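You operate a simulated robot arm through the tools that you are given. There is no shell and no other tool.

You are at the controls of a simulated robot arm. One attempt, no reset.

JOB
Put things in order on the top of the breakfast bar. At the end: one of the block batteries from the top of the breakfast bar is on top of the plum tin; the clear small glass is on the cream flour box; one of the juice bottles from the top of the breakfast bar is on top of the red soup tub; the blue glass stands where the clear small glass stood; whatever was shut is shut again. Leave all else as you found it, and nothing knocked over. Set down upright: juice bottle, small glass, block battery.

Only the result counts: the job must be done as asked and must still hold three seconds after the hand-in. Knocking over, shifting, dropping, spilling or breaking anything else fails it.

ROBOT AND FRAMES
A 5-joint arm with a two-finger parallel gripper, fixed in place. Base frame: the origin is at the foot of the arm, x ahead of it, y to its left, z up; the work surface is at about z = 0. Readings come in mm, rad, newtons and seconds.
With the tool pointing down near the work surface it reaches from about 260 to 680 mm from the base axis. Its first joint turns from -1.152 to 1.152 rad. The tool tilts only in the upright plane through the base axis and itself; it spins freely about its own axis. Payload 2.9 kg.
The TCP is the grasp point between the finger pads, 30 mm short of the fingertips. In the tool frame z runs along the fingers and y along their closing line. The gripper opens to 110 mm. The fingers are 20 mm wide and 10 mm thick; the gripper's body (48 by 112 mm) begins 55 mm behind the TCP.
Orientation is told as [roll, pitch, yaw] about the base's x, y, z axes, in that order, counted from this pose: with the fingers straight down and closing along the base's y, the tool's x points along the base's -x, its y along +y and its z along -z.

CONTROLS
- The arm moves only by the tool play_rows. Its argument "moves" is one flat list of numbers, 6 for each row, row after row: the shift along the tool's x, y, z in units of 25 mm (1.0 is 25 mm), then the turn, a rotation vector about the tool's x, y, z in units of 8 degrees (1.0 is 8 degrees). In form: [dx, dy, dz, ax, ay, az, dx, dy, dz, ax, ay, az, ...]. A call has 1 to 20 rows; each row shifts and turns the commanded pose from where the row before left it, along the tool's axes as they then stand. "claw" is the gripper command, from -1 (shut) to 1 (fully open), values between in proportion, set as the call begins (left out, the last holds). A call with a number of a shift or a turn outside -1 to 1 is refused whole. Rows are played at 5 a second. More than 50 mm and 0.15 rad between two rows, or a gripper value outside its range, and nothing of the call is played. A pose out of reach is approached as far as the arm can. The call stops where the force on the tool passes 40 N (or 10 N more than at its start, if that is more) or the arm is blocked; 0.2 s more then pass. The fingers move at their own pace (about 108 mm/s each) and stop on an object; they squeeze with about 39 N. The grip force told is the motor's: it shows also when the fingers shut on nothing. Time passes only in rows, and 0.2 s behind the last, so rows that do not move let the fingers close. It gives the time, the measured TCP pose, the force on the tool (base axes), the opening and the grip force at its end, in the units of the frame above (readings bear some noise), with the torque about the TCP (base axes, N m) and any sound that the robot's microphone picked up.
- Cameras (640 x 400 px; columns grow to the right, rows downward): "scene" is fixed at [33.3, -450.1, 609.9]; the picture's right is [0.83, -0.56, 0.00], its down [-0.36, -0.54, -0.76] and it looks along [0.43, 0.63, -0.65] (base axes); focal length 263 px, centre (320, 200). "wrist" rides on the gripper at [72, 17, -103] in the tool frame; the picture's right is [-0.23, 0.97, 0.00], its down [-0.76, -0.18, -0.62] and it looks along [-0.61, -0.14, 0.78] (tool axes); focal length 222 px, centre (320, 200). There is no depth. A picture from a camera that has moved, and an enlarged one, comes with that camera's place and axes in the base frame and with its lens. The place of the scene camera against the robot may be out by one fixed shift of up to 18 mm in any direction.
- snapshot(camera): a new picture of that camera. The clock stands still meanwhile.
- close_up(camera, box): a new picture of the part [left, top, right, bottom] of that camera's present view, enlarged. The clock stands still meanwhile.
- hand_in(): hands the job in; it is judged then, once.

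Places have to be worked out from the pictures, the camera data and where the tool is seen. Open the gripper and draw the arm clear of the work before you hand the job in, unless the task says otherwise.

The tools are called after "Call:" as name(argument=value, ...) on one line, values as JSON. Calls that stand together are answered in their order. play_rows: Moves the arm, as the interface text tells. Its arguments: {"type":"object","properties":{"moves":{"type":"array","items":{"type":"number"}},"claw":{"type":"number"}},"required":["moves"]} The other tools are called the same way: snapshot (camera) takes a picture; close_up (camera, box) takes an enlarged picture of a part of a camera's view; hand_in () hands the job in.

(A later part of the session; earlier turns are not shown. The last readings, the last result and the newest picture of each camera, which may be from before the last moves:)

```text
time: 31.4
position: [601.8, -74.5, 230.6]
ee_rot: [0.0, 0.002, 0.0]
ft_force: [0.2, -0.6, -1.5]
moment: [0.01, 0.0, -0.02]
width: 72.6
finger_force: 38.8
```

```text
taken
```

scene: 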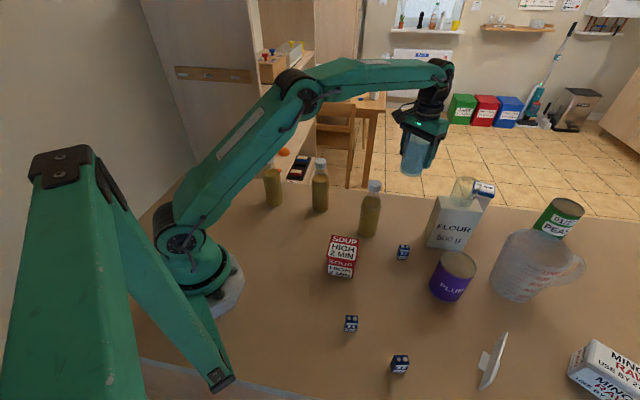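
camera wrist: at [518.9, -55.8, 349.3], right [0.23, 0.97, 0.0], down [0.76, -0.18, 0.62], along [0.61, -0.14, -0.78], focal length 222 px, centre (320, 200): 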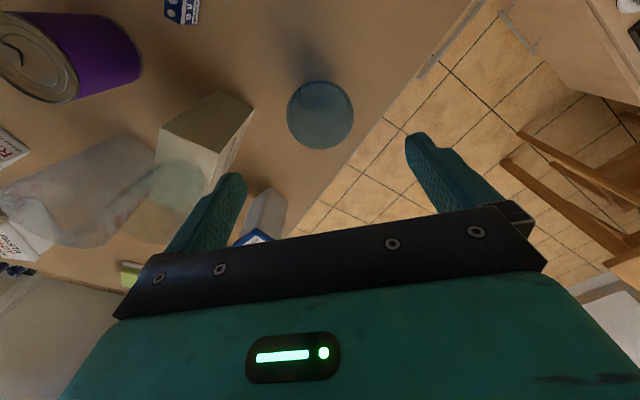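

The weight is only about 1 N, so the glass is empty. I carry it over the tabletop to above the spot where the small glass stood (371, -356).

Call:
play_rows(moves=[0.3, -0.4, 0, 0, 0, 0, 0.66, -0.807, 0, 0, 0, 0, 0.66, -0.807, 0, 0, 0, 0, 0.66, -0.807, 0, 0, 0, 0, 0.66, -0.807, 0, 0, 0, 0, 0.66, -0.807, 0, 0, 0, 0, 0.66, -0.807, 0, 0, 0, 0, 0.66, -0.807, 0, 0, 0, 0, 0.66, -0.807, 0, 0, 0, 0, 0.66, -0.807, 0, 0, 0, 0, 0.66, -0.807, 0, 0, 0, 0, 0.66, -0.807, 0, 0, 0, 0, 0.66, -0.807, 0, 0, 0, 0, 0.66, -0.807, 0, 0, 0, 0, 0.34, -0.41, 0, 0, 0, 0, 0, 0, 0, 0, 0, 0], claw=-1)

Call:
snapshot(camera="scene")

Call:
snapshot(camera="wrist")

```text
time: 34.8
position: [370.6, -358.1, 228.2]
ee_rot: [0.0, 0.002, 0.0]
ft_force: [-0.5, -0.6, -1.8]
moment: [0.02, -0.02, 0.01]
width: 72.5
finger_force: 39.6
```

```text
taken
```

scene: 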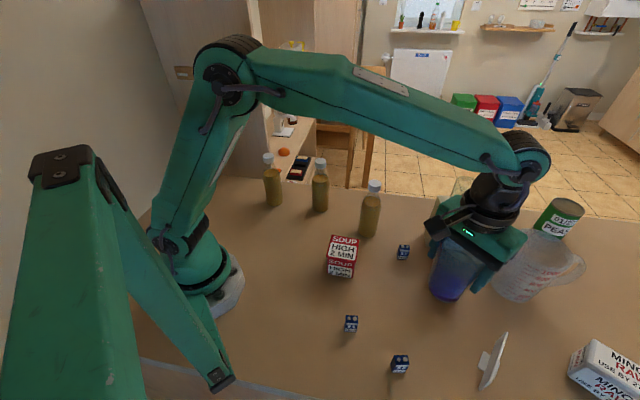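

```text
taken
camera wrist: at [298.6, -339.9, 332.1], right [0.23, 0.97, 0.0], down [0.76, -0.18, 0.62], along [0.61, -0.14, -0.78], focal length 222 px, centre (320, 200)
```

wrist: 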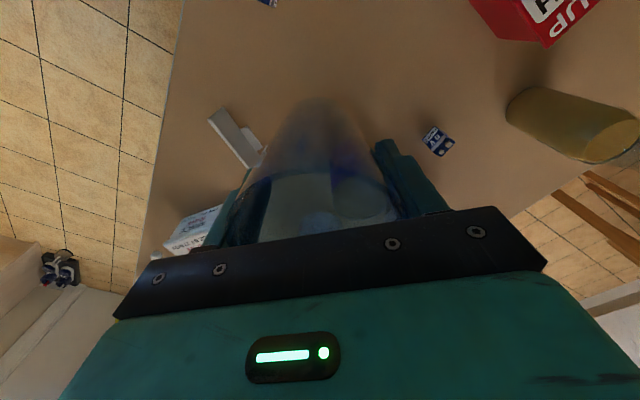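

The TCP is right above the target. I lower quickly to just above the table, then gently.

Call:
play_rows(moves=[0, 0, 0.7, 0, 0, 0, 0, 0, 0.8, 0, 0, 0, 0, 0, 0.8, 0, 0, 0, 0, 0, 0.8, 0, 0, 0, 0, 0, 0.8, 0, 0, 0, 0, 0, 0.8, 0, 0, 0, 0, 0, 0.8, 0, 0, 0, 0, 0, 0.6, 0, 0, 0, 0, 0, 0.25, 0, 0, 0, 0, 0, 0.1, 0, 0, 0, 0, 0, 0, 0, 0, 0], claw=-1)

Call:
close_up(camera="scene", box=[380, 200, 540, 350])

```text
time: 37.2
position: [369.9, -356.2, 66.6]
ee_rot: [0.0, -0.001, 0.0]
ft_force: [-0.2, -0.1, -2.9]
moment: [0.0, 0.0, 0.0]
width: 72.5
finger_force: 39.4
```

```text
2.67 times, centred on (460, 275) of scene
camera zoom: at [33.3, -450.1, 609.9], right [0.83, -0.56, 0.0], down [-0.36, -0.54, -0.76], along [0.43, 0.63, -0.65], focal length 702 px, centre (-53, 0)
```

zoom: 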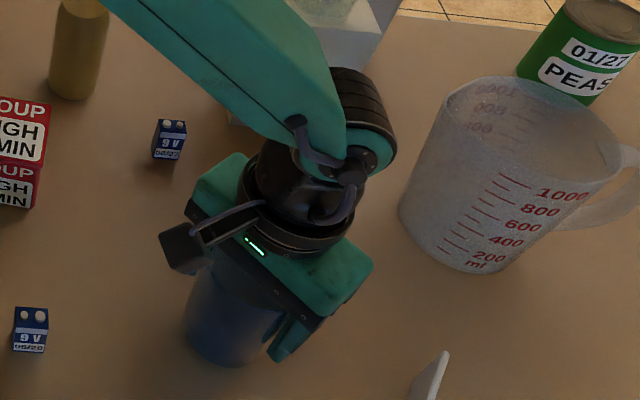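

Hovering about 5 mm above the table. I lower in small steps until contact.

Call:
play_rows(moves=[0, 0, 0.06, 0, 0, 0, 0, 0, 0.06, 0, 0, 0, 0, 0, 0.05, 0, 0, 0, 0, 0, 0, 0, 0, 0, 0, 0, 0, 0, 0, 0], claw=-1)

```text
time: 38.4
position: [370.9, -357.0, 63.9]
ee_rot: [0.0, 0.0, 0.002]
ft_force: [0.7, 0.3, -2.3]
moment: [-0.02, -0.02, -0.02]
width: 72.7
finger_force: 39.0
```

No contact yet at about z = 63. Two more small steps.

Call:
play_rows(moves=[0, 0, 0.04, 0, 0, 0, 0, 0, 0, 0, 0, 0, 0, 0, 0, 0, 0, 0], claw=-1)

Call:
play_rows(moves=[0, 0, 0.03, 0, 0, 0, 0, 0, 0, 0, 0, 0, 0, 0, 0, 0, 0, 0], claw=-1)

```text
time: 39.2
position: [370.3, -356.7, 63.4]
ee_rot: [-0.001, 0.0, 0.001]
ft_force: [0.4, 0.6, -2.2]
moment: [-0.01, -0.05, 0.0]
width: 72.6
finger_force: 38.9
```

```text
time: 40.0
position: [370.0, -355.5, 63.0]
ee_rot: [0.001, 0.0, 0.0]
ft_force: [0.8, 0.2, -1.9]
moment: [0.02, -0.03, 0.0]
width: 72.3
finger_force: 38.8
```

Still hanging free (-2 N is its weight). I keep stepping down by 1 mm.

Call:
play_rows(moves=[0, 0, 0.04, 0, 0, 0, 0, 0, 0, 0, 0, 0, 0, 0, 0, 0, 0, 0], claw=-1)

Call:
play_rows(moves=[0, 0, 0.03, 0, 0, 0, 0, 0, 0, 0, 0, 0, 0, 0, 0, 0, 0, 0], claw=-1)

```text
time: 40.8
position: [369.5, -357.4, 60.8]
ee_rot: [0.0, 0.0, 0.0]
ft_force: [1.0, 0.3, 1.1]
moment: [0.06, 0.04, 0.0]
width: 72.4
finger_force: 39.1
```

```text
time: 41.6
position: [370.0, -356.1, 61.2]
ee_rot: [0.001, 0.0, 0.0]
ft_force: [-3.8, -1.3, 9.8]
moment: [0.27, 0.34, 0.13]
width: 72.6
finger_force: 39.0
```

Contact at 9.8 N. I ease up half a millimetre, then open and check.

Call:
play_rows(moves=[0, 0, -0.03, 0, 0, 0, 0, 0, 0, 0, 0, 0], claw=-1)

Call:
play_rows(moves=[0, 0, 0, 0, 0, 0, 0, 0, 0, 0, 0, 0, 0, 0, 0, 0, 0, 0], claw=1)

Call:
close_up(camera="wrist", box=[200, 40, 440, 220])

```text
time: 42.2
position: [370.6, -357.0, 61.3]
ee_rot: [0.0, 0.001, 0.001]
ft_force: [1.6, 0.2, 1.7]
moment: [0.03, -0.05, -0.02]
width: 72.5
finger_force: 39.2
```

```text
time: 43.0
position: [369.4, -356.8, 61.4]
ee_rot: [0.0, 0.0, 0.001]
ft_force: [-0.3, 0.3, 0.2]
moment: [-0.02, 0.0, 0.03]
width: 109.9
finger_force: 0.1
```

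```text
2.22 times, centred on (320, 130) of wrist
camera zoom: at [298.3, -339.4, 164.1], right [0.23, 0.97, 0.0], down [0.76, -0.18, 0.62], along [0.61, -0.14, -0.78], focal length 494 px, centre (320, 356)
```

zoom: 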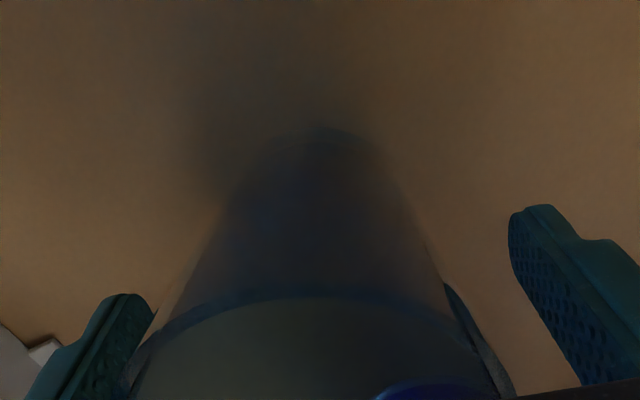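

The blue glass stands on the spot. I rise straight up clear of it and look.

Call:
play_rows(moves=[0, 0, -0.4, 0, 0, 0, 0, 0, -0.8, 0, 0, 0, 0, 0, -0.9, 0, 0, 0, 0, 0, -0.9, 0, 0, 0, 0, 0, -0.9, 0, 0, 0, 0, 0, -0.9, 0, 0, 0, 0, 0, -0.9, 0, 0, 0, 0, 0, -0.9, 0, 0, 0, 0, 0, 0, 0, 0, 0], claw=1)

Call:
snapshot(camera="wrist")

Call:
snapshot(camera="scene")

```text
time: 45.0
position: [369.8, -356.8, 226.7]
ee_rot: [0.001, 0.002, 0.0]
ft_force: [-0.8, -0.6, 0.0]
moment: [0.0, -0.02, 0.01]
width: 110.1
finger_force: 0.0
```

```text
taken
camera wrist: at [298.1, -340.0, 329.5], right [0.23, 0.97, 0.0], down [0.76, -0.18, 0.62], along [0.61, -0.14, -0.78], focal length 222 px, centre (320, 200)
```

wrist: 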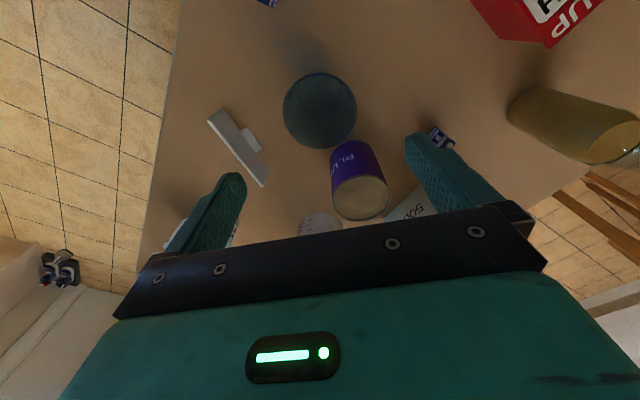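

```text
taken
```

scene: 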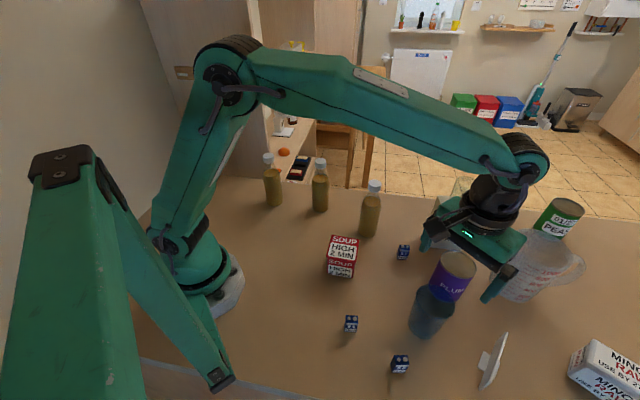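

The blue glass is in place upright. Next I move over the battery near (471, -200) and turn the gripper about 37° so that its fingers close across the battery's narrow side.

Call:
play_rows(moves=[-0.475, 0.785, 0, 0, 0, 0, -0.475, 0.785, 0, 0, 0, 0, -0.475, 0.785, 0, 0, 0, 0, -0.475, 0.785, 0, 0, 0, 0, -0.475, 0.785, 0, 0, 0, 0, -0.475, 0.785, 0, 0, 0, 0, -0.475, 0.785, 0, 0, 0, 0, -0.475, 0.785, 0, 0, 0, 0, 0, 0, 0, 0, 0, 0.925, 0, 0, 0, 0, 0, 0.925, 0, 0, 0, 0, 0, 0.925, 0, 0, 0, 0, 0, 0.925, 0, 0, 0, 0, 0, 0.925, 0, 0, 0, 0, 0, 0], claw=1)

Call:
snapshot(camera="wrist")

Call:
close_up(camera="wrist", box=[270, 50, 370, 130])

```text
time: 48.0
position: [464.5, -199.0, 225.9]
ee_rot: [-0.001, 0.0, -0.647]
ft_force: [0.8, -1.0, 0.1]
moment: [0.0, 0.03, 0.0]
width: 110.0
finger_force: 0.1
```

```text
taken
camera wrist: at [418.6, -142.5, 329.0], right [0.77, 0.64, 0.0], down [0.5, -0.6, 0.62], along [0.4, -0.48, -0.78], focal length 222 px, centre (320, 200)
```

wrist: 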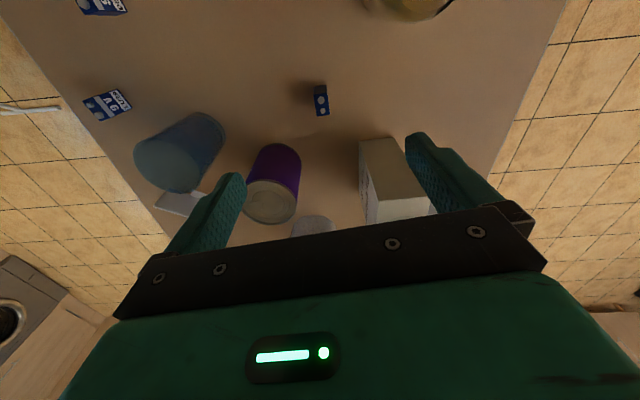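

```text
5.00 times, centred on (320, 90) of wrist
camera zoom: at [418.6, -142.5, 329.0], right [0.77, 0.64, 0.0], down [0.5, -0.6, 0.62], along [0.4, -0.48, -0.78], focal length 1111 px, centre (320, 750)
```

zoom: 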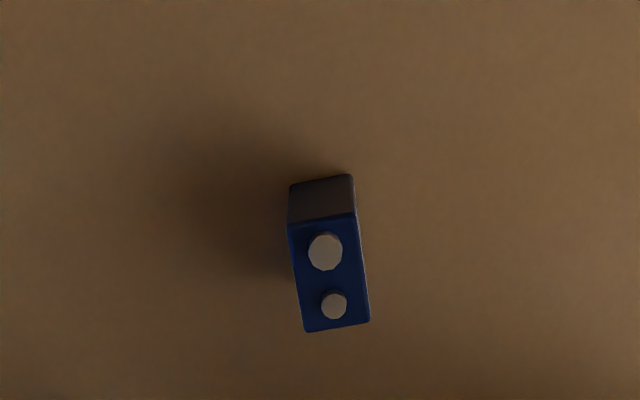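

The battery is about 16 x 25 x 43 mm, centred near (471, -202), with its long axis at -41°. I align position and turn, narrow the opening to 60 mm and come down to just above it.

Call:
play_rows(moves=[-0.28, 0.06, 0, 0, 0, 0.5, 0, 0, 0.7, 0, 0, 0, 0, 0, 0.9, 0, 0, 0, 0, 0, 0.9, 0, 0, 0, 0, 0, 0.9, 0, 0, 0, 0, 0, 0.9, 0, 0, 0, 0, 0, 0.9, 0, 0, 0, 0, 0, 0, 0, 0, 0], claw=0.09)

Call:
close_up(camera="wrist", box=[240, 80, 400, 200])

```text
time: 49.8
position: [471.5, -202.5, 95.8]
ee_rot: [0.002, 0.002, -0.715]
ft_force: [0.1, 0.3, 0.7]
moment: [-0.01, 0.0, -0.01]
width: 59.9
finger_force: 0.0
```

```text
3.33 times, centred on (320, 140) of wrist
camera zoom: at [429.2, -142.2, 198.6], right [0.81, 0.59, 0.0], down [0.46, -0.63, 0.62], along [0.37, -0.51, -0.78], focal length 740 px, centre (320, 400)
```

zoom: 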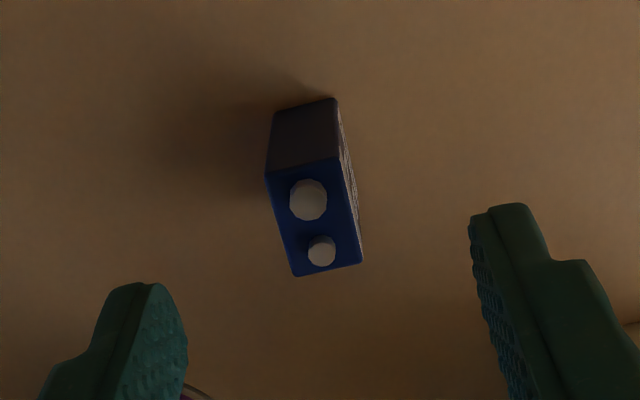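

The battery is aligned and centred between the fingers. I go down to z = 38 and close.

Call:
play_rows(moves=[0, 0, 0.6, 0, 0, 0, 0, 0, 0.6, 0, 0, 0, 0, 0, 0.6, 0, 0, 0, 0, 0, 0.5, 0, 0, 0, 0, 0, 0, 0, 0, 0], claw=0.09)

Call:
play_rows(moves=[0, 0, 0, 0, 0, 0, 0, 0, 0, 0, 0, 0, 0, 0, 0, 0, 0, 0, 0, 0, 0, 0, 0, 0, 0, 0, 0, 0, 0, 0], claw=-1)

Call:
close_up(camera="wrist", box=[240, 80, 400, 200])

```text
time: 51.0
position: [472.4, -203.1, 37.5]
ee_rot: [0.001, 0.0, -0.715]
ft_force: [-0.1, -1.1, -0.2]
moment: [-0.01, 0.01, 0.02]
width: 60.0
finger_force: 0.0
```

```text
time: 52.2
position: [471.4, -201.9, 38.8]
ee_rot: [-0.001, -0.001, -0.715]
ft_force: [0.9, 1.7, 0.0]
moment: [0.03, 0.05, -0.03]
width: 16.5
finger_force: 39.5
```

```text
3.33 times, centred on (320, 140) of wrist
camera zoom: at [428.8, -142.3, 141.8], right [0.81, 0.59, 0.0], down [0.46, -0.63, 0.62], along [0.37, -0.51, -0.78], focal length 740 px, centre (320, 400)
```

zoom: 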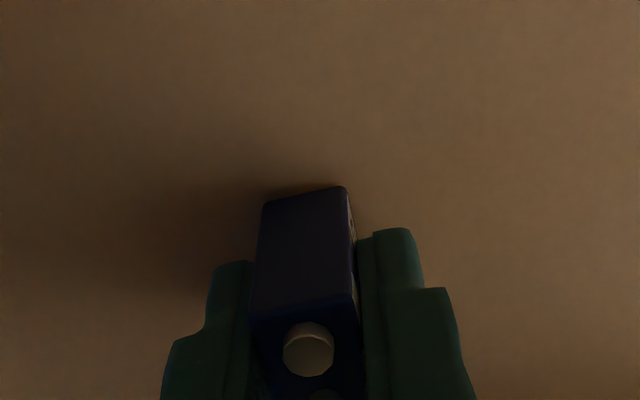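

Gripped at 16.5 mm. I lift the battery to carry height.

Call:
play_rows(moves=[0, 0, -0.4, 0, 0, 0, 0, 0, -0.8, 0, 0, 0, 0, 0, -0.9, 0, 0, 0, 0, 0, -0.9, 0, 0, 0, 0, 0, -0.9, 0, 0, 0, 0, 0, -0.9, 0, 0, 0, 0, 0, -0.9, 0, 0, 0, 0, 0, -0.9, 0, 0, 0, 0, 0, -0.6, 0, 0, 0, 0, 0, 0, 0, 0, 0], claw=-1)

Call:
snapshot(camera="wrist")

Call:
close_up(camera="wrist", box=[200, 80, 380, 240])

Call:
close_up(camera="scene", box=[380, 220, 520, 350])

```text
time: 54.4
position: [472.5, -202.9, 219.5]
ee_rot: [0.001, 0.0, -0.717]
ft_force: [0.7, 0.4, 0.7]
moment: [0.01, -0.01, 0.01]
width: 16.6
finger_force: 39.0
```

```text
taken
camera wrist: at [429.8, -142.1, 322.2], right [0.81, 0.59, 0.0], down [0.46, -0.63, 0.62], along [0.37, -0.51, -0.78], focal length 222 px, centre (320, 200)
```

wrist: 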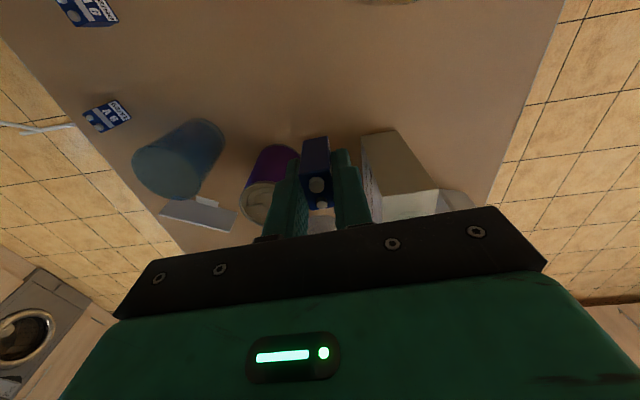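

```text
2.50 times, centred on (290, 160) of wrist
camera zoom: at [429.8, -142.1, 322.2], right [0.81, 0.59, 0.0], down [0.46, -0.63, 0.62], along [0.37, -0.51, -0.78], focal length 555 px, centre (395, 300)
```

zoom: 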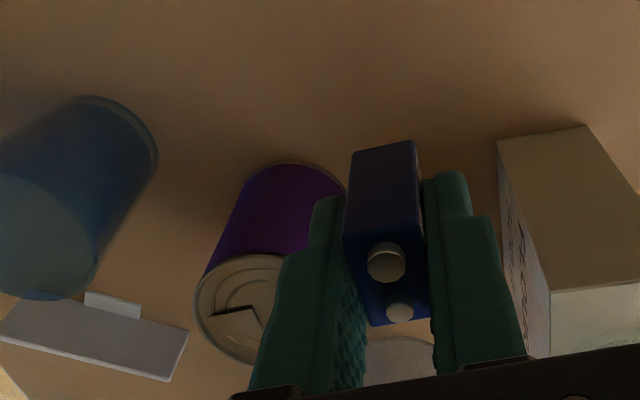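

```text
3.08 times, centred on (450, 285) of scene
camera zoom: at [33.3, -450.1, 609.9], right [0.83, -0.56, 0.0], down [-0.36, -0.54, -0.76], along [0.43, 0.63, -0.65], focal length 810 px, centre (-80, -62)
```

zoom: 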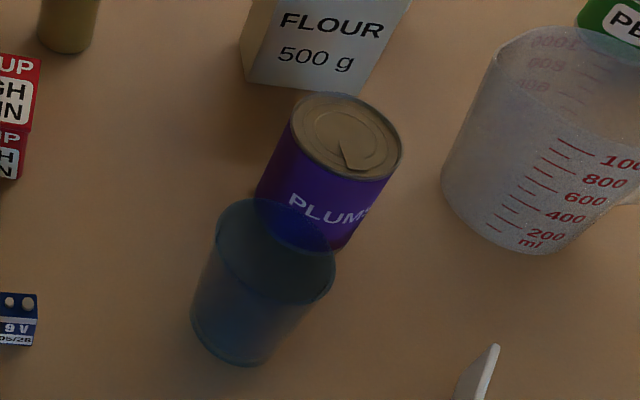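

The plum tin's lid centre works out at about (483, -323), with its pull tab on the -y side. I move over the tin, aiming for the half of the lid without the tab, and look again.

Call:
play_rows(moves=[-0.644, -0.606, 0, 0, 0, 0, -0.644, -0.606, 0, 0, 0, 0, -0.644, -0.606, 0, 0, 0, 0, -0.644, -0.606, 0, 0, 0, 0, -0.644, -0.606, 0, 0, 0, 0, 0, 0, 0, 0, 0, 0], claw=-1)

Call:
snapshot(camera="wrist")

Call:
close_up(camera="wrist", box=[240, 60, 400, 200])

```text
time: 55.8
position: [483.0, -312.5, 217.5]
ee_rot: [-0.001, -0.001, -0.716]
ft_force: [-1.0, 0.5, -1.6]
moment: [-0.01, -0.01, 0.0]
width: 16.5
finger_force: 39.2
```

```text
taken
camera wrist: at [439.7, -252.5, 320.9], right [0.81, 0.59, 0.0], down [0.46, -0.63, 0.62], along [0.37, -0.51, -0.78], focal length 222 px, centre (320, 200)
```

wrist: 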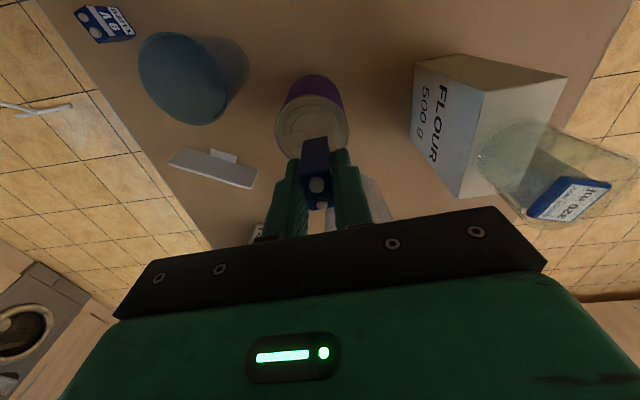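

```text
2.86 times, centred on (320, 130) of wrist
camera zoom: at [439.7, -252.5, 320.9], right [0.81, 0.59, 0.0], down [0.46, -0.63, 0.62], along [0.37, -0.51, -0.78], focal length 635 px, centre (320, 400)
```

zoom: 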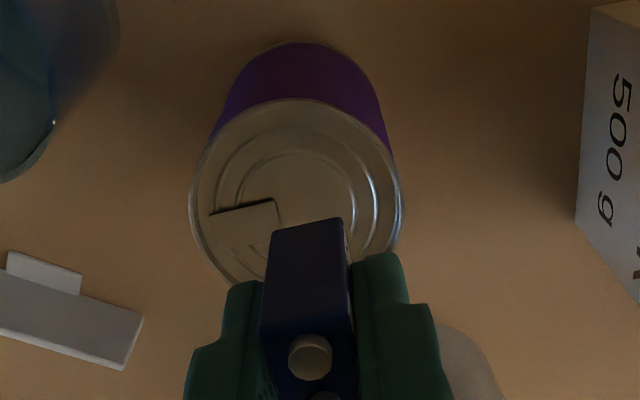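

The tin lid is seen well from here: centre about (482, -326), radius about 37, top near z = 110. I enlarge the lid in both cameras to see the pull tab.

Call:
close_up(camera="scene", box=[425, 240, 485, 290])

Call:
close_up(camera="wrist", box=[280, 80, 360, 160])

```text
8.00 times, centred on (455, 265) of scene
camera zoom: at [33.3, -450.1, 609.9], right [0.83, -0.56, 0.0], down [-0.36, -0.54, -0.76], along [0.43, 0.63, -0.65], focal length 2105 px, centre (-760, -320)
```

zoom: 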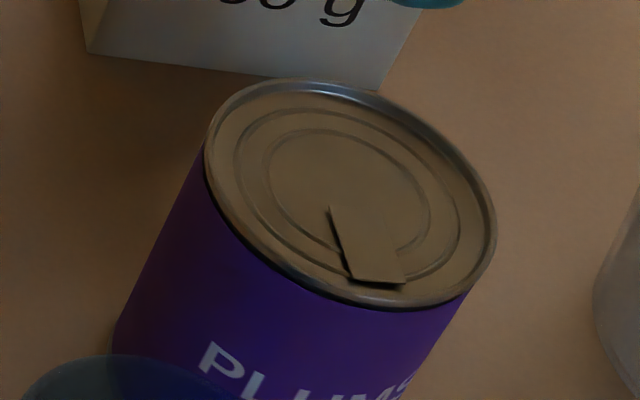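

```text
5.00 times, centred on (320, 120) of wrist
camera zoom: at [439.7, -252.5, 320.9], right [0.81, 0.59, 0.0], down [0.46, -0.63, 0.62], along [0.37, -0.51, -0.78], focal length 1111 px, centre (320, 600)
```

zoom: 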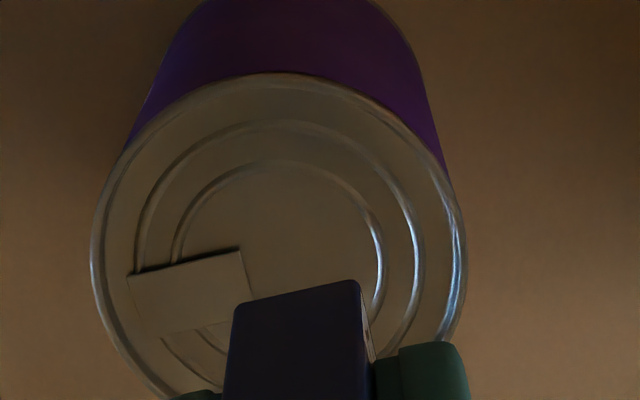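

The tab covers the half of the lid towards -x, -y. I shift to about (489.5, -315.5), on the free half, and lower to a little above the lid.

Call:
play_rows(moves=[-0.275, 0.08, 0, 0, 0, 0, 0, 0, 0.6, 0, 0, 0, 0, 0, 0.6, 0, 0, 0, 0, 0, 0.6, 0, 0, 0, 0, 0, 0.4, 0, 0, 0, 0, 0, 0, 0, 0, 0], claw=-1)

Call:
close_up(camera="scene", box=[410, 200, 500, 290])

Call:
close_up(camera="wrist", box=[240, 80, 400, 220])

```text
time: 57.2
position: [488.9, -315.8, 164.1]
ee_rot: [-0.001, 0.002, -0.715]
ft_force: [1.0, -0.3, -0.5]
moment: [-0.05, 0.03, -0.02]
width: 16.6
finger_force: 39.3
```

```text
4.44 times, centred on (455, 245) of scene
camera zoom: at [33.3, -450.1, 609.9], right [0.83, -0.56, 0.0], down [-0.36, -0.54, -0.76], along [0.43, 0.63, -0.65], focal length 1169 px, centre (-280, 0)
```

zoom: 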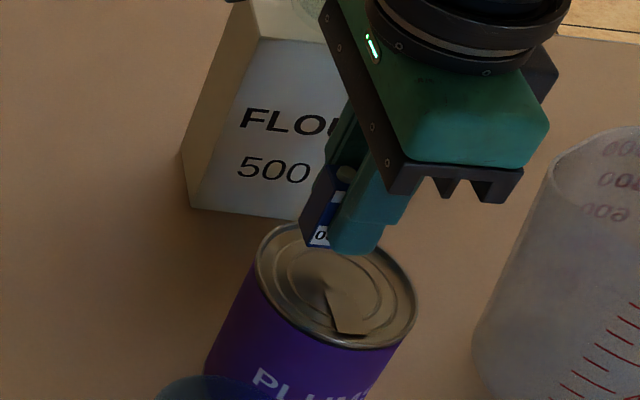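

```text
2.86 times, centred on (320, 150) of wrist
camera zoom: at [446.6, -255.7, 266.2], right [0.81, 0.59, 0.0], down [0.46, -0.63, 0.62], along [0.36, -0.51, -0.78], focal length 635 px, centre (320, 343)
```

zoom: 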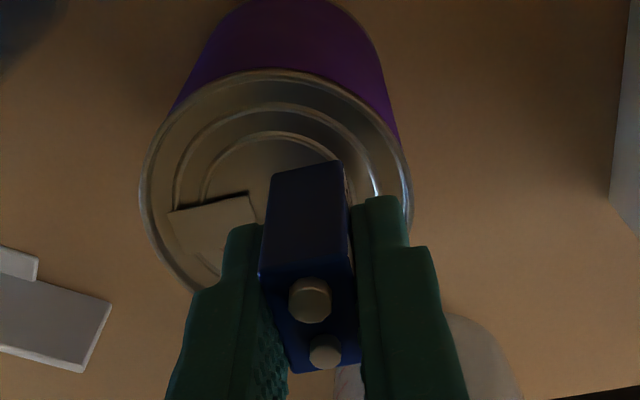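

The lid top seems to be between z = 101 and 110, so contact should come with the TCP at 140–149. I step down gently.

Call:
play_rows(moves=[0, 0, 0.2, 0, 0, 0, 0, 0, 0.15, 0, 0, 0, 0, 0, 0.1, 0, 0, 0, 0, 0, 0, 0, 0, 0], claw=-1)

Call:
close_up(camera="scene", box=[410, 200, 500, 290])

```text
time: 58.2
position: [490.6, -315.5, 151.8]
ee_rot: [-0.001, 0.0, -0.715]
ft_force: [0.1, -0.3, -0.2]
moment: [0.03, 0.0, 0.02]
width: 16.7
finger_force: 38.8
```

```text
4.44 times, centred on (455, 245) of scene
camera zoom: at [33.3, -450.1, 609.9], right [0.83, -0.56, 0.0], down [-0.36, -0.54, -0.76], along [0.43, 0.63, -0.65], focal length 1169 px, centre (-280, 0)
```

zoom: 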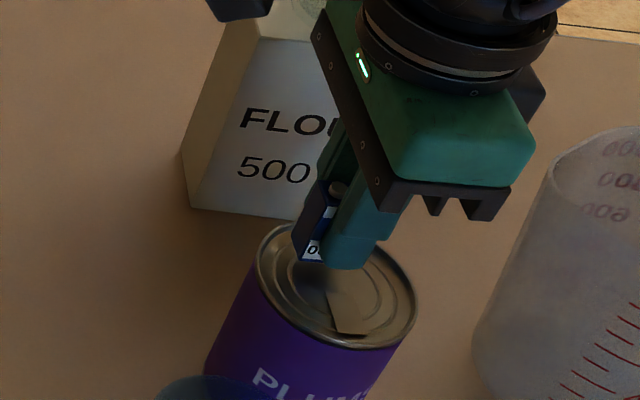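

Not touching yet. I continue in steps of about 1.5 mm.

Call:
play_rows(moves=[0, 0, 0.06, 0, 0, 0, 0, 0, 0.06, 0, 0, 0, 0, 0, 0, 0, 0, 0, 0, 0, 0, 0, 0, 0], claw=-1)

Call:
play_rows(moves=[0, 0, 0.05, 0, 0, 0, 0, 0, 0.05, 0, 0, 0, 0, 0, 0, 0, 0, 0, 0, 0, 0, 0, 0, 0], claw=-1)

Call:
close_up(camera="scene", box=[410, 200, 500, 290])

```text
time: 59.2
position: [489.1, -316.3, 148.8]
ee_rot: [0.0, -0.001, -0.716]
ft_force: [1.1, -0.2, -0.2]
moment: [-0.01, 0.0, 0.02]
width: 16.7
finger_force: 39.1
```

```text
time: 60.2
position: [490.0, -316.1, 147.1]
ee_rot: [0.0, 0.001, -0.717]
ft_force: [-0.1, 0.4, -1.2]
moment: [0.01, -0.03, 0.01]
width: 16.7
finger_force: 38.7
```

```text
4.44 times, centred on (455, 245) of scene
camera zoom: at [33.3, -450.1, 609.9], right [0.83, -0.56, 0.0], down [-0.36, -0.54, -0.76], along [0.43, 0.63, -0.65], focal length 1169 px, centre (-280, 0)
```

zoom: 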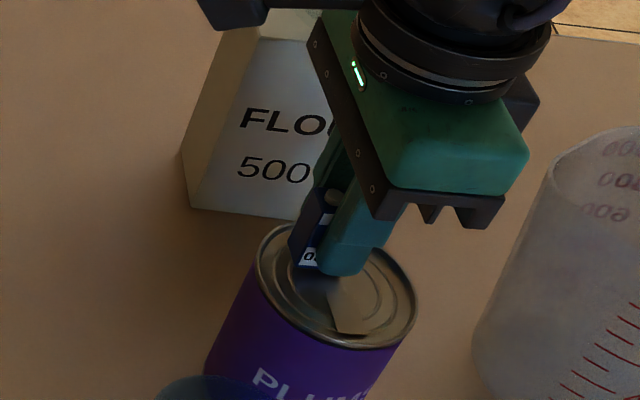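

Still free; the shadow shows a small gap. I step further down.

Call:
play_rows(moves=[0, 0, 0.06, 0, 0, 0, 0, 0, 0.06, 0, 0, 0, 0, 0, 0, 0, 0, 0, 0, 0, 0, 0, 0, 0], claw=-1)

Call:
play_rows(moves=[0, 0, 0.04, 0, 0, 0, 0, 0, 0.04, 0, 0, 0, 0, 0, 0, 0, 0, 0, 0, 0, 0, 0, 0, 0], claw=-1)

Call:
close_up(camera="wrist", box=[240, 80, 400, 220])

Call:
close_up(camera="scene", box=[410, 200, 500, 290])

```text
time: 61.2
position: [489.5, -316.3, 145.7]
ee_rot: [-0.001, -0.006, -0.715]
ft_force: [-2.1, 3.3, 24.5]
moment: [0.19, 0.21, -0.02]
width: 16.8
finger_force: 38.9
```

```text
time: 62.2
position: [490.2, -316.4, 143.7]
ee_rot: [0.0, -0.005, -0.716]
ft_force: [-0.1, -0.8, 25.1]
moment: [-0.09, 0.03, 0.0]
width: 16.6
finger_force: 38.8
```

```text
2.86 times, centred on (320, 150) of wrist
camera zoom: at [446.7, -255.8, 246.3], right [0.81, 0.59, 0.0], down [0.46, -0.63, 0.63], along [0.37, -0.51, -0.78], focal length 635 px, centre (320, 343)
```

zoom: 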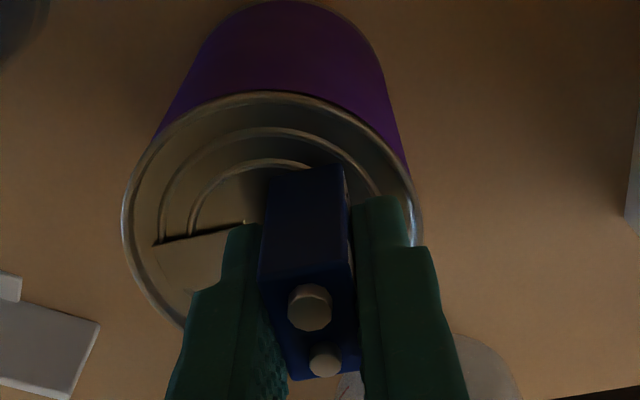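

```text
4.44 times, centred on (455, 245) of scene
camera zoom: at [33.1, -450.0, 610.0], right [0.83, -0.56, 0.0], down [-0.36, -0.54, -0.76], along [0.43, 0.63, -0.65], focal length 1169 px, centre (-280, 0)
```

zoom: 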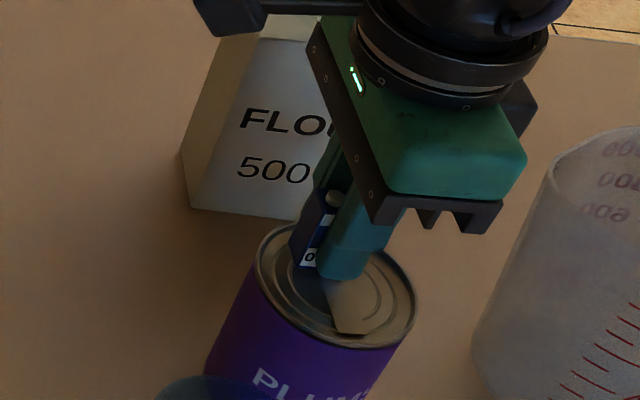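

Contact: about 25 N, so the battery is on the lid (the lid is at about z = 106). I relieve most of the pressure before opening.

Call:
play_rows(moves=[0, 0, -0.06, 0, 0, 0, 0, 0, 0, 0, 0, 0, 0, 0, 0, 0, 0, 0], claw=-1)

```text
time: 63.0
position: [490.0, -315.4, 145.5]
ee_rot: [0.001, -0.001, -0.715]
ft_force: [3.2, -1.9, 16.9]
moment: [-0.16, -0.18, 0.01]
width: 16.5
finger_force: 38.9
```

Still 17 N. I ease off another millimetre or so.

Call:
play_rows(moves=[0, 0, -0.05, 0, 0, 0, 0, 0, 0, 0, 0, 0, 0, 0, 0, 0, 0, 0], claw=-1)

```text
time: 63.8
position: [488.6, -315.5, 143.9]
ee_rot: [0.0, 0.001, -0.716]
ft_force: [1.7, -1.0, 8.5]
moment: [-0.15, -0.14, 0.03]
width: 16.6
finger_force: 39.2
```

8.5 N remains. A half-millimetre more, then I open the fingers to 40 mm only.

Call:
play_rows(moves=[0, 0, -0.02, 0, 0, 0, 0, 0, 0, 0, 0, 0], claw=-1)

Call:
play_rows(moves=[0, 0, 0, 0, 0, 0, 0, 0, 0, 0, 0, 0, 0, 0, 0, 0, 0, 0], claw=-0.27)

Call:
close_up(camera="wrist", box=[240, 80, 400, 220])

Call:
close_up(camera="scene", box=[410, 200, 500, 290])

```text
time: 64.4
position: [489.2, -315.3, 143.6]
ee_rot: [-0.001, 0.0, -0.716]
ft_force: [1.2, -0.3, 2.4]
moment: [-0.04, 0.02, 0.02]
width: 16.5
finger_force: 39.4
```

```text
time: 65.2
position: [489.0, -316.3, 145.9]
ee_rot: [0.0, 0.001, -0.716]
ft_force: [0.8, 0.6, -0.2]
moment: [0.0, -0.06, -0.02]
width: 40.1
finger_force: 0.2
```

```text
2.86 times, centred on (320, 150) of wrist
camera zoom: at [446.4, -255.4, 247.7], right [0.81, 0.59, 0.0], down [0.46, -0.63, 0.62], along [0.36, -0.51, -0.78], focal length 635 px, centre (320, 343)
```

zoom: 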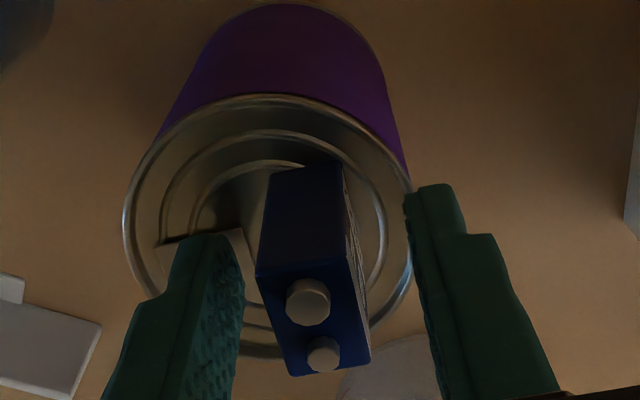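

```text
4.44 times, centred on (455, 245) of scene
camera zoom: at [33.3, -450.1, 609.9], right [0.83, -0.56, 0.0], down [-0.36, -0.54, -0.76], along [0.43, 0.63, -0.65], focal length 1169 px, centre (-280, 0)
```

zoom: 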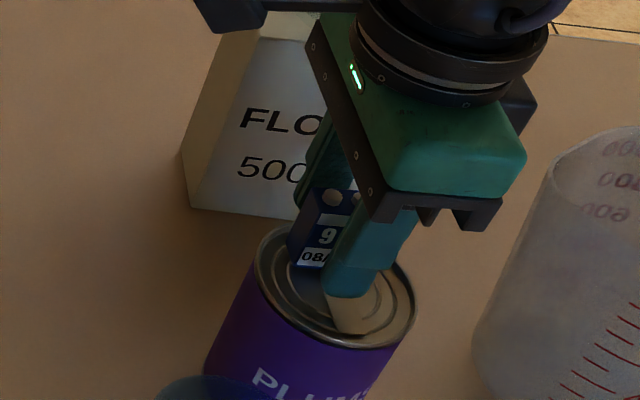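

The battery stands upright on the lid with clear gaps on both sides. I rise straight up and check it.

Call:
play_rows(moves=[0, 0, -0.3, 0, 0, 0, 0, 0, -0.6, 0, 0, 0, 0, 0, -0.8, 0, 0, 0, 0, 0, -0.9, 0, 0, 0, 0, 0, -0.9, 0, 0, 0, 0, 0, -0.9, 0, 0, 0, 0, 0, 0, 0, 0, 0], claw=-0.27)

Call:
close_up(camera="scene", box=[400, 220, 500, 350])

Call:
snapshot(camera="scene")

Call:
snapshot(camera="wrist")

```text
time: 66.8
position: [490.1, -315.0, 255.5]
ee_rot: [0.0, 0.0, -0.716]
ft_force: [-0.4, -0.7, -0.3]
moment: [0.0, 0.04, 0.0]
width: 40.1
finger_force: 0.1
```

```text
3.08 times, centred on (450, 285) of scene
camera zoom: at [33.3, -450.1, 609.9], right [0.83, -0.56, 0.0], down [-0.36, -0.54, -0.76], along [0.43, 0.63, -0.65], focal length 810 px, centre (-80, -62)
```

zoom: 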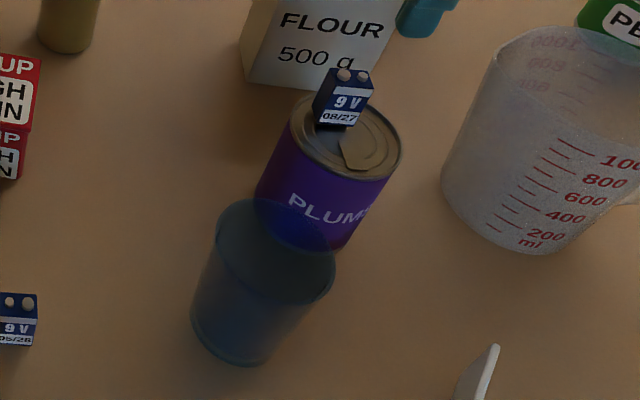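

```text
taken
```

scene: 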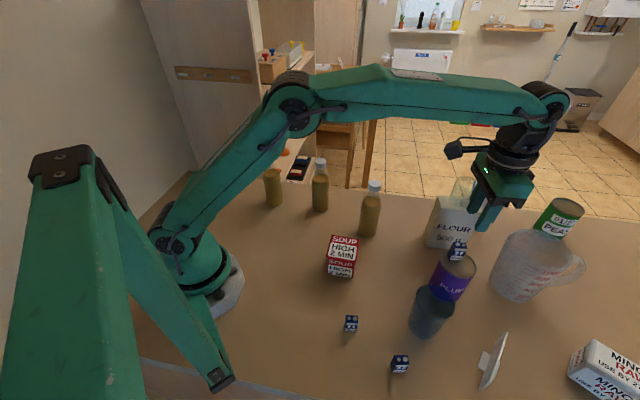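

```text
taken
camera wrist: at [446.2, -255.8, 358.3], right [0.81, 0.59, 0.0], down [0.46, -0.63, 0.62], along [0.37, -0.51, -0.78], focal length 222 px, centre (320, 200)
```

wrist: 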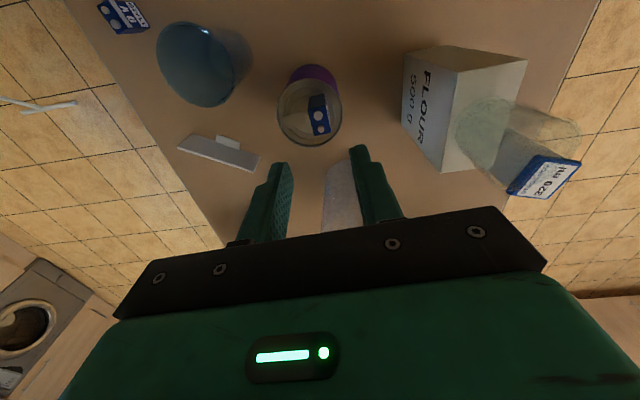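

The battery stands upright on the plum tin, clear of the tab. Now I go for the nearest juice bottle, at about (459, -60), moving high and turning the gripper back to yaw 0.

Call:
play_rows(moves=[0, 0, -0.8, 0, 0, 0, 0, 0, -0.8, 0, 0, 0, 0.815, 0.632, 0, 0, 0, 0, 0.815, 0.632, 0, 0, 0, 0, 0.815, 0.632, 0, 0, 0, 0, 0.815, 0.632, 0, 0, 0, 0, 0.815, 0.632, 0, 0, 0, 0, 0.815, 0.632, 0, 0, 0, 0, 0.815, 0.632, 0, 0, 0, 0, 0.815, 0.632, 0, 0, 0, 0, 0.815, 0.632, 0, 0, 0, 0, 0.815, 0.632, 0, 0, 0, 0, 0, 0, 0, 0, 0, -0.854, 0, 0, 0, 0, 0, -0.854, 0, 0, 0, 0, 0, -0.854, 0, 0, 0, 0, 0, -0.854, 0, 0, 0, 0, 0, -0.854, 0, 0, 0, 0, 0, -0.854, 0, 0, 0, 0, 0, 0], claw=1)

Call:
snapshot(camera="wrist")

Call:
close_up(camera="wrist", box=[240, 40, 400, 200])

Call:
snapshot(camera="scene")

```text
time: 70.8
position: [439.2, -63.1, 295.6]
ee_rot: [0.001, 0.0, 0.002]
ft_force: [0.1, -0.7, -0.1]
moment: [-0.03, 0.01, -0.02]
width: 110.0
finger_force: 0.1
```

```text
taken
camera wrist: at [367.3, -46.0, 398.1], right [0.23, 0.97, 0.0], down [0.76, -0.18, 0.62], along [0.61, -0.14, -0.78], focal length 222 px, centre (320, 200)
```

wrist: 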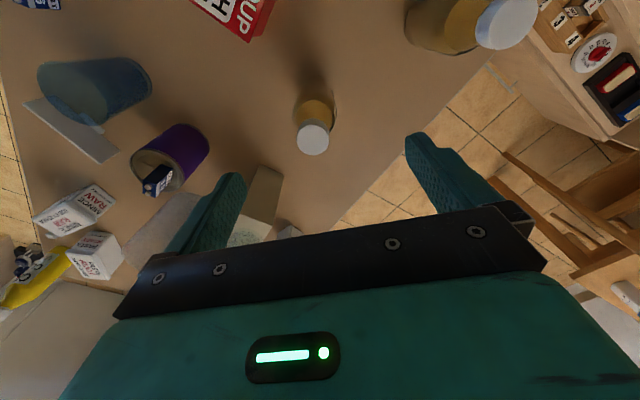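

```text
2.50 times, centred on (320, 120) of wrist
camera zoom: at [367.3, -46.0, 398.1], right [0.23, 0.97, 0.0], down [0.76, -0.18, 0.62], along [0.61, -0.14, -0.78], focal length 555 px, centre (320, 400)
```

zoom: 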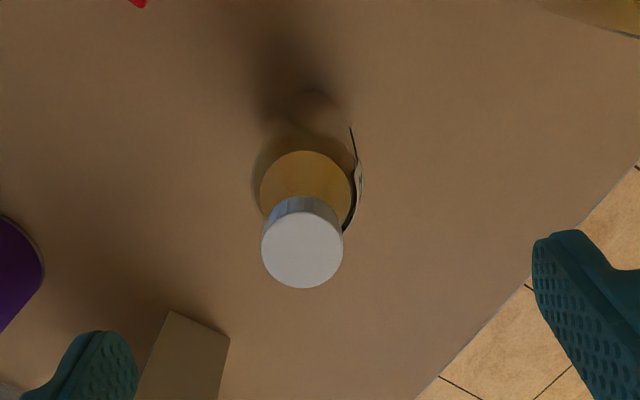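

```text
taken
```

scene: 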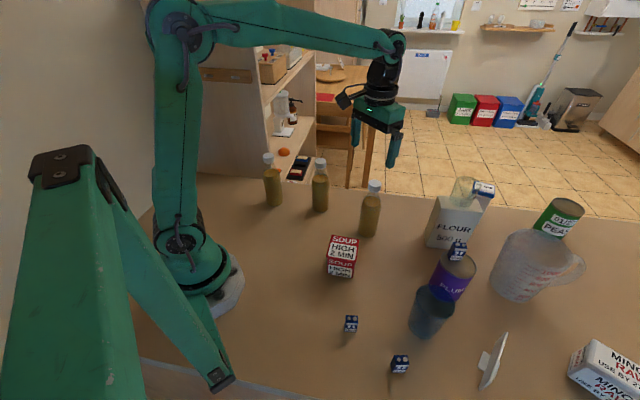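

The cap top is about 33 mm across, at about (457, -74) for a height near 183. I centre over it and come down to z ≈ 235, tips still above the cap.

Call:
play_rows(moves=[-0.365, -0.22, 0, 0, 0, 0, -0.365, -0.22, 0, 0, 0, 0, 0, 0, 0.8, 0, 0, 0, 0, 0, 0.8, 0, 0, 0, 0, 0, 0.6, 0, 0, 0, 0, 0, 0, 0, 0, 0], claw=1)

Call:
close_up(camera="wrist", box=[220, 40, 420, 220])

Call:
close_up(camera="scene", box=[310, 90, 430, 250])

```text
time: 72.2
position: [458.0, -74.3, 240.8]
ee_rot: [0.0, -0.001, 0.001]
ft_force: [-0.5, -0.9, 0.0]
moment: [0.01, 0.03, 0.02]
width: 110.2
finger_force: 0.0
```

```text
2.22 times, centred on (320, 130) of wrist
camera zoom: at [385.7, -56.8, 342.7], right [0.23, 0.97, 0.0], down [0.76, -0.18, 0.62], along [0.61, -0.14, -0.78], focal length 494 px, centre (320, 356)
```

zoom: 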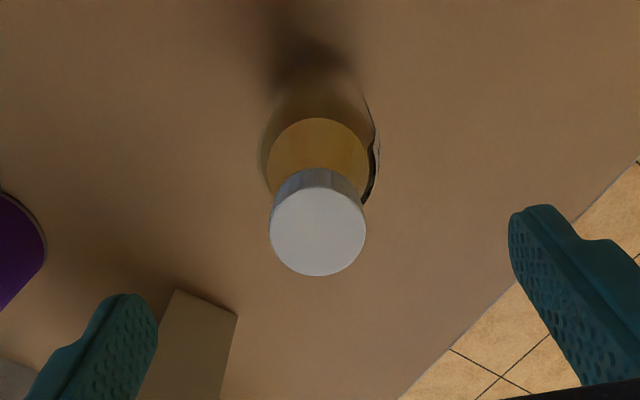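

```text
2.50 times, centred on (370, 170) of scene
camera zoom: at [33.3, -450.1, 609.9], right [0.83, -0.56, 0.0], down [-0.36, -0.54, -0.76], along [0.43, 0.63, -0.65], focal length 658 px, centre (195, 275)
```

zoom: 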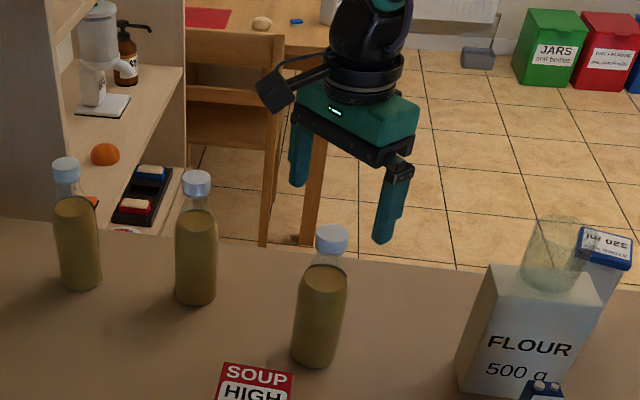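

The bottle axis is under the TCP at about (458, -74), with the cap top near z = 180. I go down to z = 176 so the pads straddle the cap and the tips stay above the shoulder.

Call:
play_rows(moves=[0, 0, 0.65, 0, 0, 0, 0, 0, 0.65, 0, 0, 0, 0, 0, 0.65, 0, 0, 0, 0, 0, 0.64, 0, 0, 0, 0, 0, 0, 0, 0, 0], claw=0.6)

Call:
close_up(camera="wrist", box=[220, 60, 420, 240])

Call:
close_up(camera="scene", box=[330, 130, 420, 250])

```text
time: 73.4
position: [457.2, -73.7, 175.4]
ee_rot: [0.001, 0.0, -0.001]
ft_force: [-0.4, -0.1, -1.3]
moment: [0.02, 0.02, 0.04]
width: 87.9
finger_force: 0.1
```

```text
2.22 times, centred on (320, 150) of wrist
camera zoom: at [385.1, -56.6, 278.4], right [0.23, 0.97, 0.0], down [0.76, -0.18, 0.62], along [0.61, -0.14, -0.78], focal length 494 px, centre (320, 311)
```

zoom: 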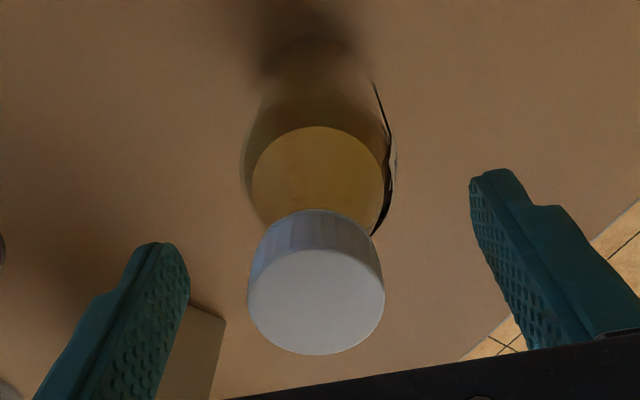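

```text
3.33 times, centred on (375, 190) of scene
camera zoom: at [33.3, -450.1, 609.9], right [0.83, -0.56, 0.0], down [-0.36, -0.54, -0.76], along [0.43, 0.63, -0.65], focal length 877 px, centre (137, 233)
```

zoom: 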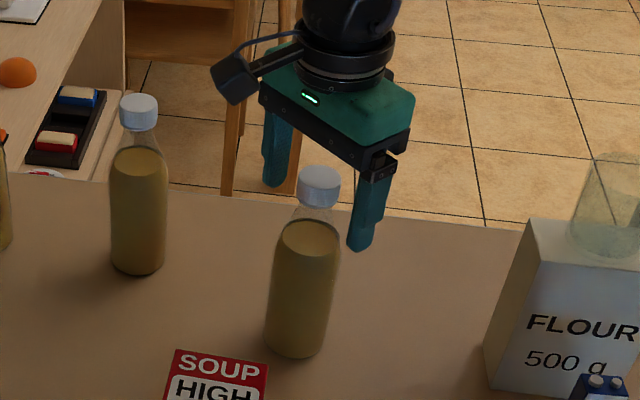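

The cap (about z 165–183) sits centred between the pads. I close on it.

Call:
play_rows(moves=[0, 0, 0, 0, 0, 0, 0, 0, 0, 0, 0, 0, 0, 0, 0, 0, 0, 0, 0, 0, 0, 0, 0, 0, 0, 0, 0, 0, 0, 0], claw=-1)

Call:
close_up(camera="wrist", box=[220, 60, 420, 240])

Call:
close_up(camera="scene", box=[330, 130, 420, 250])

```text
time: 74.6
position: [457.1, -74.5, 175.7]
ee_rot: [0.0, -0.001, 0.0]
ft_force: [0.4, -1.5, 0.9]
moment: [-0.17, -0.08, -0.02]
width: 32.4
finger_force: 39.2
```

```text
2.22 times, centred on (320, 150) of wrist
camera zoom: at [385.2, -56.6, 278.6], right [0.23, 0.97, 0.0], down [0.76, -0.18, 0.62], along [0.61, -0.14, -0.78], focal length 494 px, centre (320, 311)
```

zoom: 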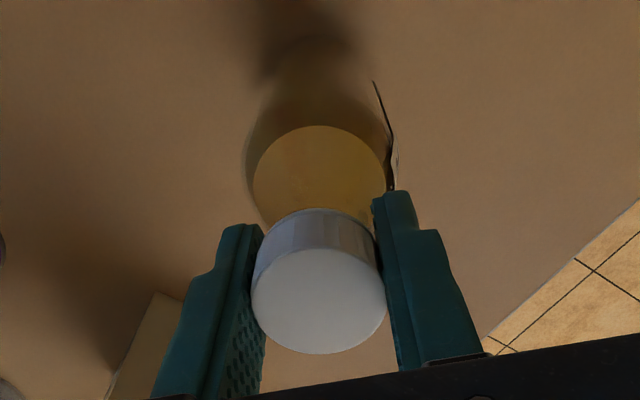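

```text
3.33 times, centred on (375, 190) of scene
camera zoom: at [33.3, -450.1, 609.9], right [0.83, -0.56, 0.0], down [-0.36, -0.54, -0.76], along [0.43, 0.63, -0.65], focal length 877 px, centre (137, 233)
```

zoom: 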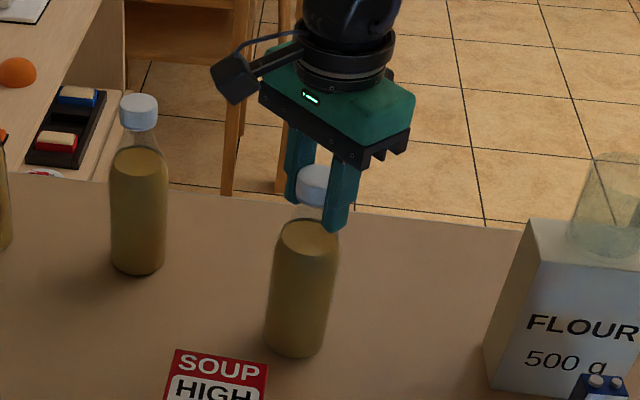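

Cap gripped at 32.4 mm. I lift slowly and check the weight and that it hangs straight.

Call:
play_rows(moves=[0, 0, -0.2, 0, 0, 0, 0, 0, -0.4, 0, 0, 0, 0, 0, -0.5, 0, 0, 0, 0, 0, -0.5, 0, 0, 0, 0, 0, 0, 0, 0, 0, 0, 0, 0, 0, 0, 0], claw=-1)

Call:
close_up(camera="scene", box=[330, 120, 420, 250])

Call:
close_up(camera="wrist", box=[220, 60, 420, 240])

```text
time: 76.0
position: [457.4, -72.9, 215.0]
ee_rot: [-0.001, 0.0, 0.001]
ft_force: [0.2, -0.2, -4.4]
moment: [-0.02, -0.01, 0.0]
width: 32.7
finger_force: 39.1
```

```text
3.08 times, centred on (375, 185) of scene
camera zoom: at [33.3, -450.1, 609.9], right [0.83, -0.56, 0.0], down [-0.36, -0.54, -0.76], along [0.43, 0.63, -0.65], focal length 810 px, centre (151, 246)
```

zoom: 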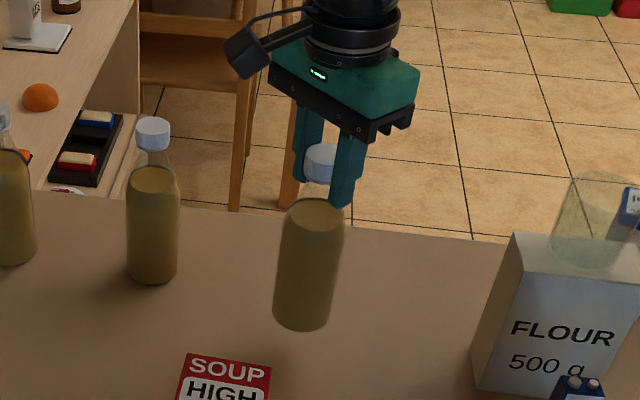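

```text
2.22 times, centred on (320, 150) of wrist
camera zoom: at [385.3, -56.9, 318.5], right [0.23, 0.97, 0.0], down [0.76, -0.18, 0.62], along [0.61, -0.14, -0.78], focal length 494 px, centre (320, 311)
```

zoom: 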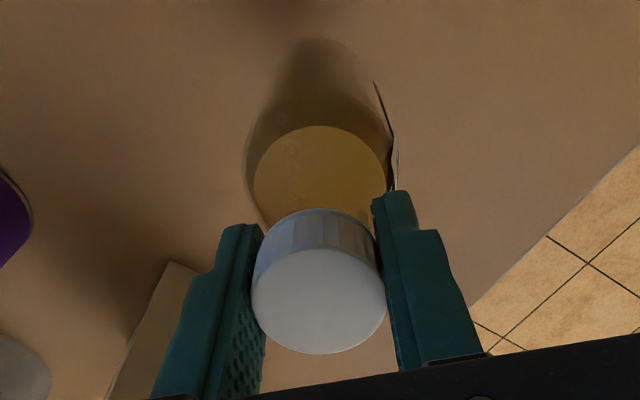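

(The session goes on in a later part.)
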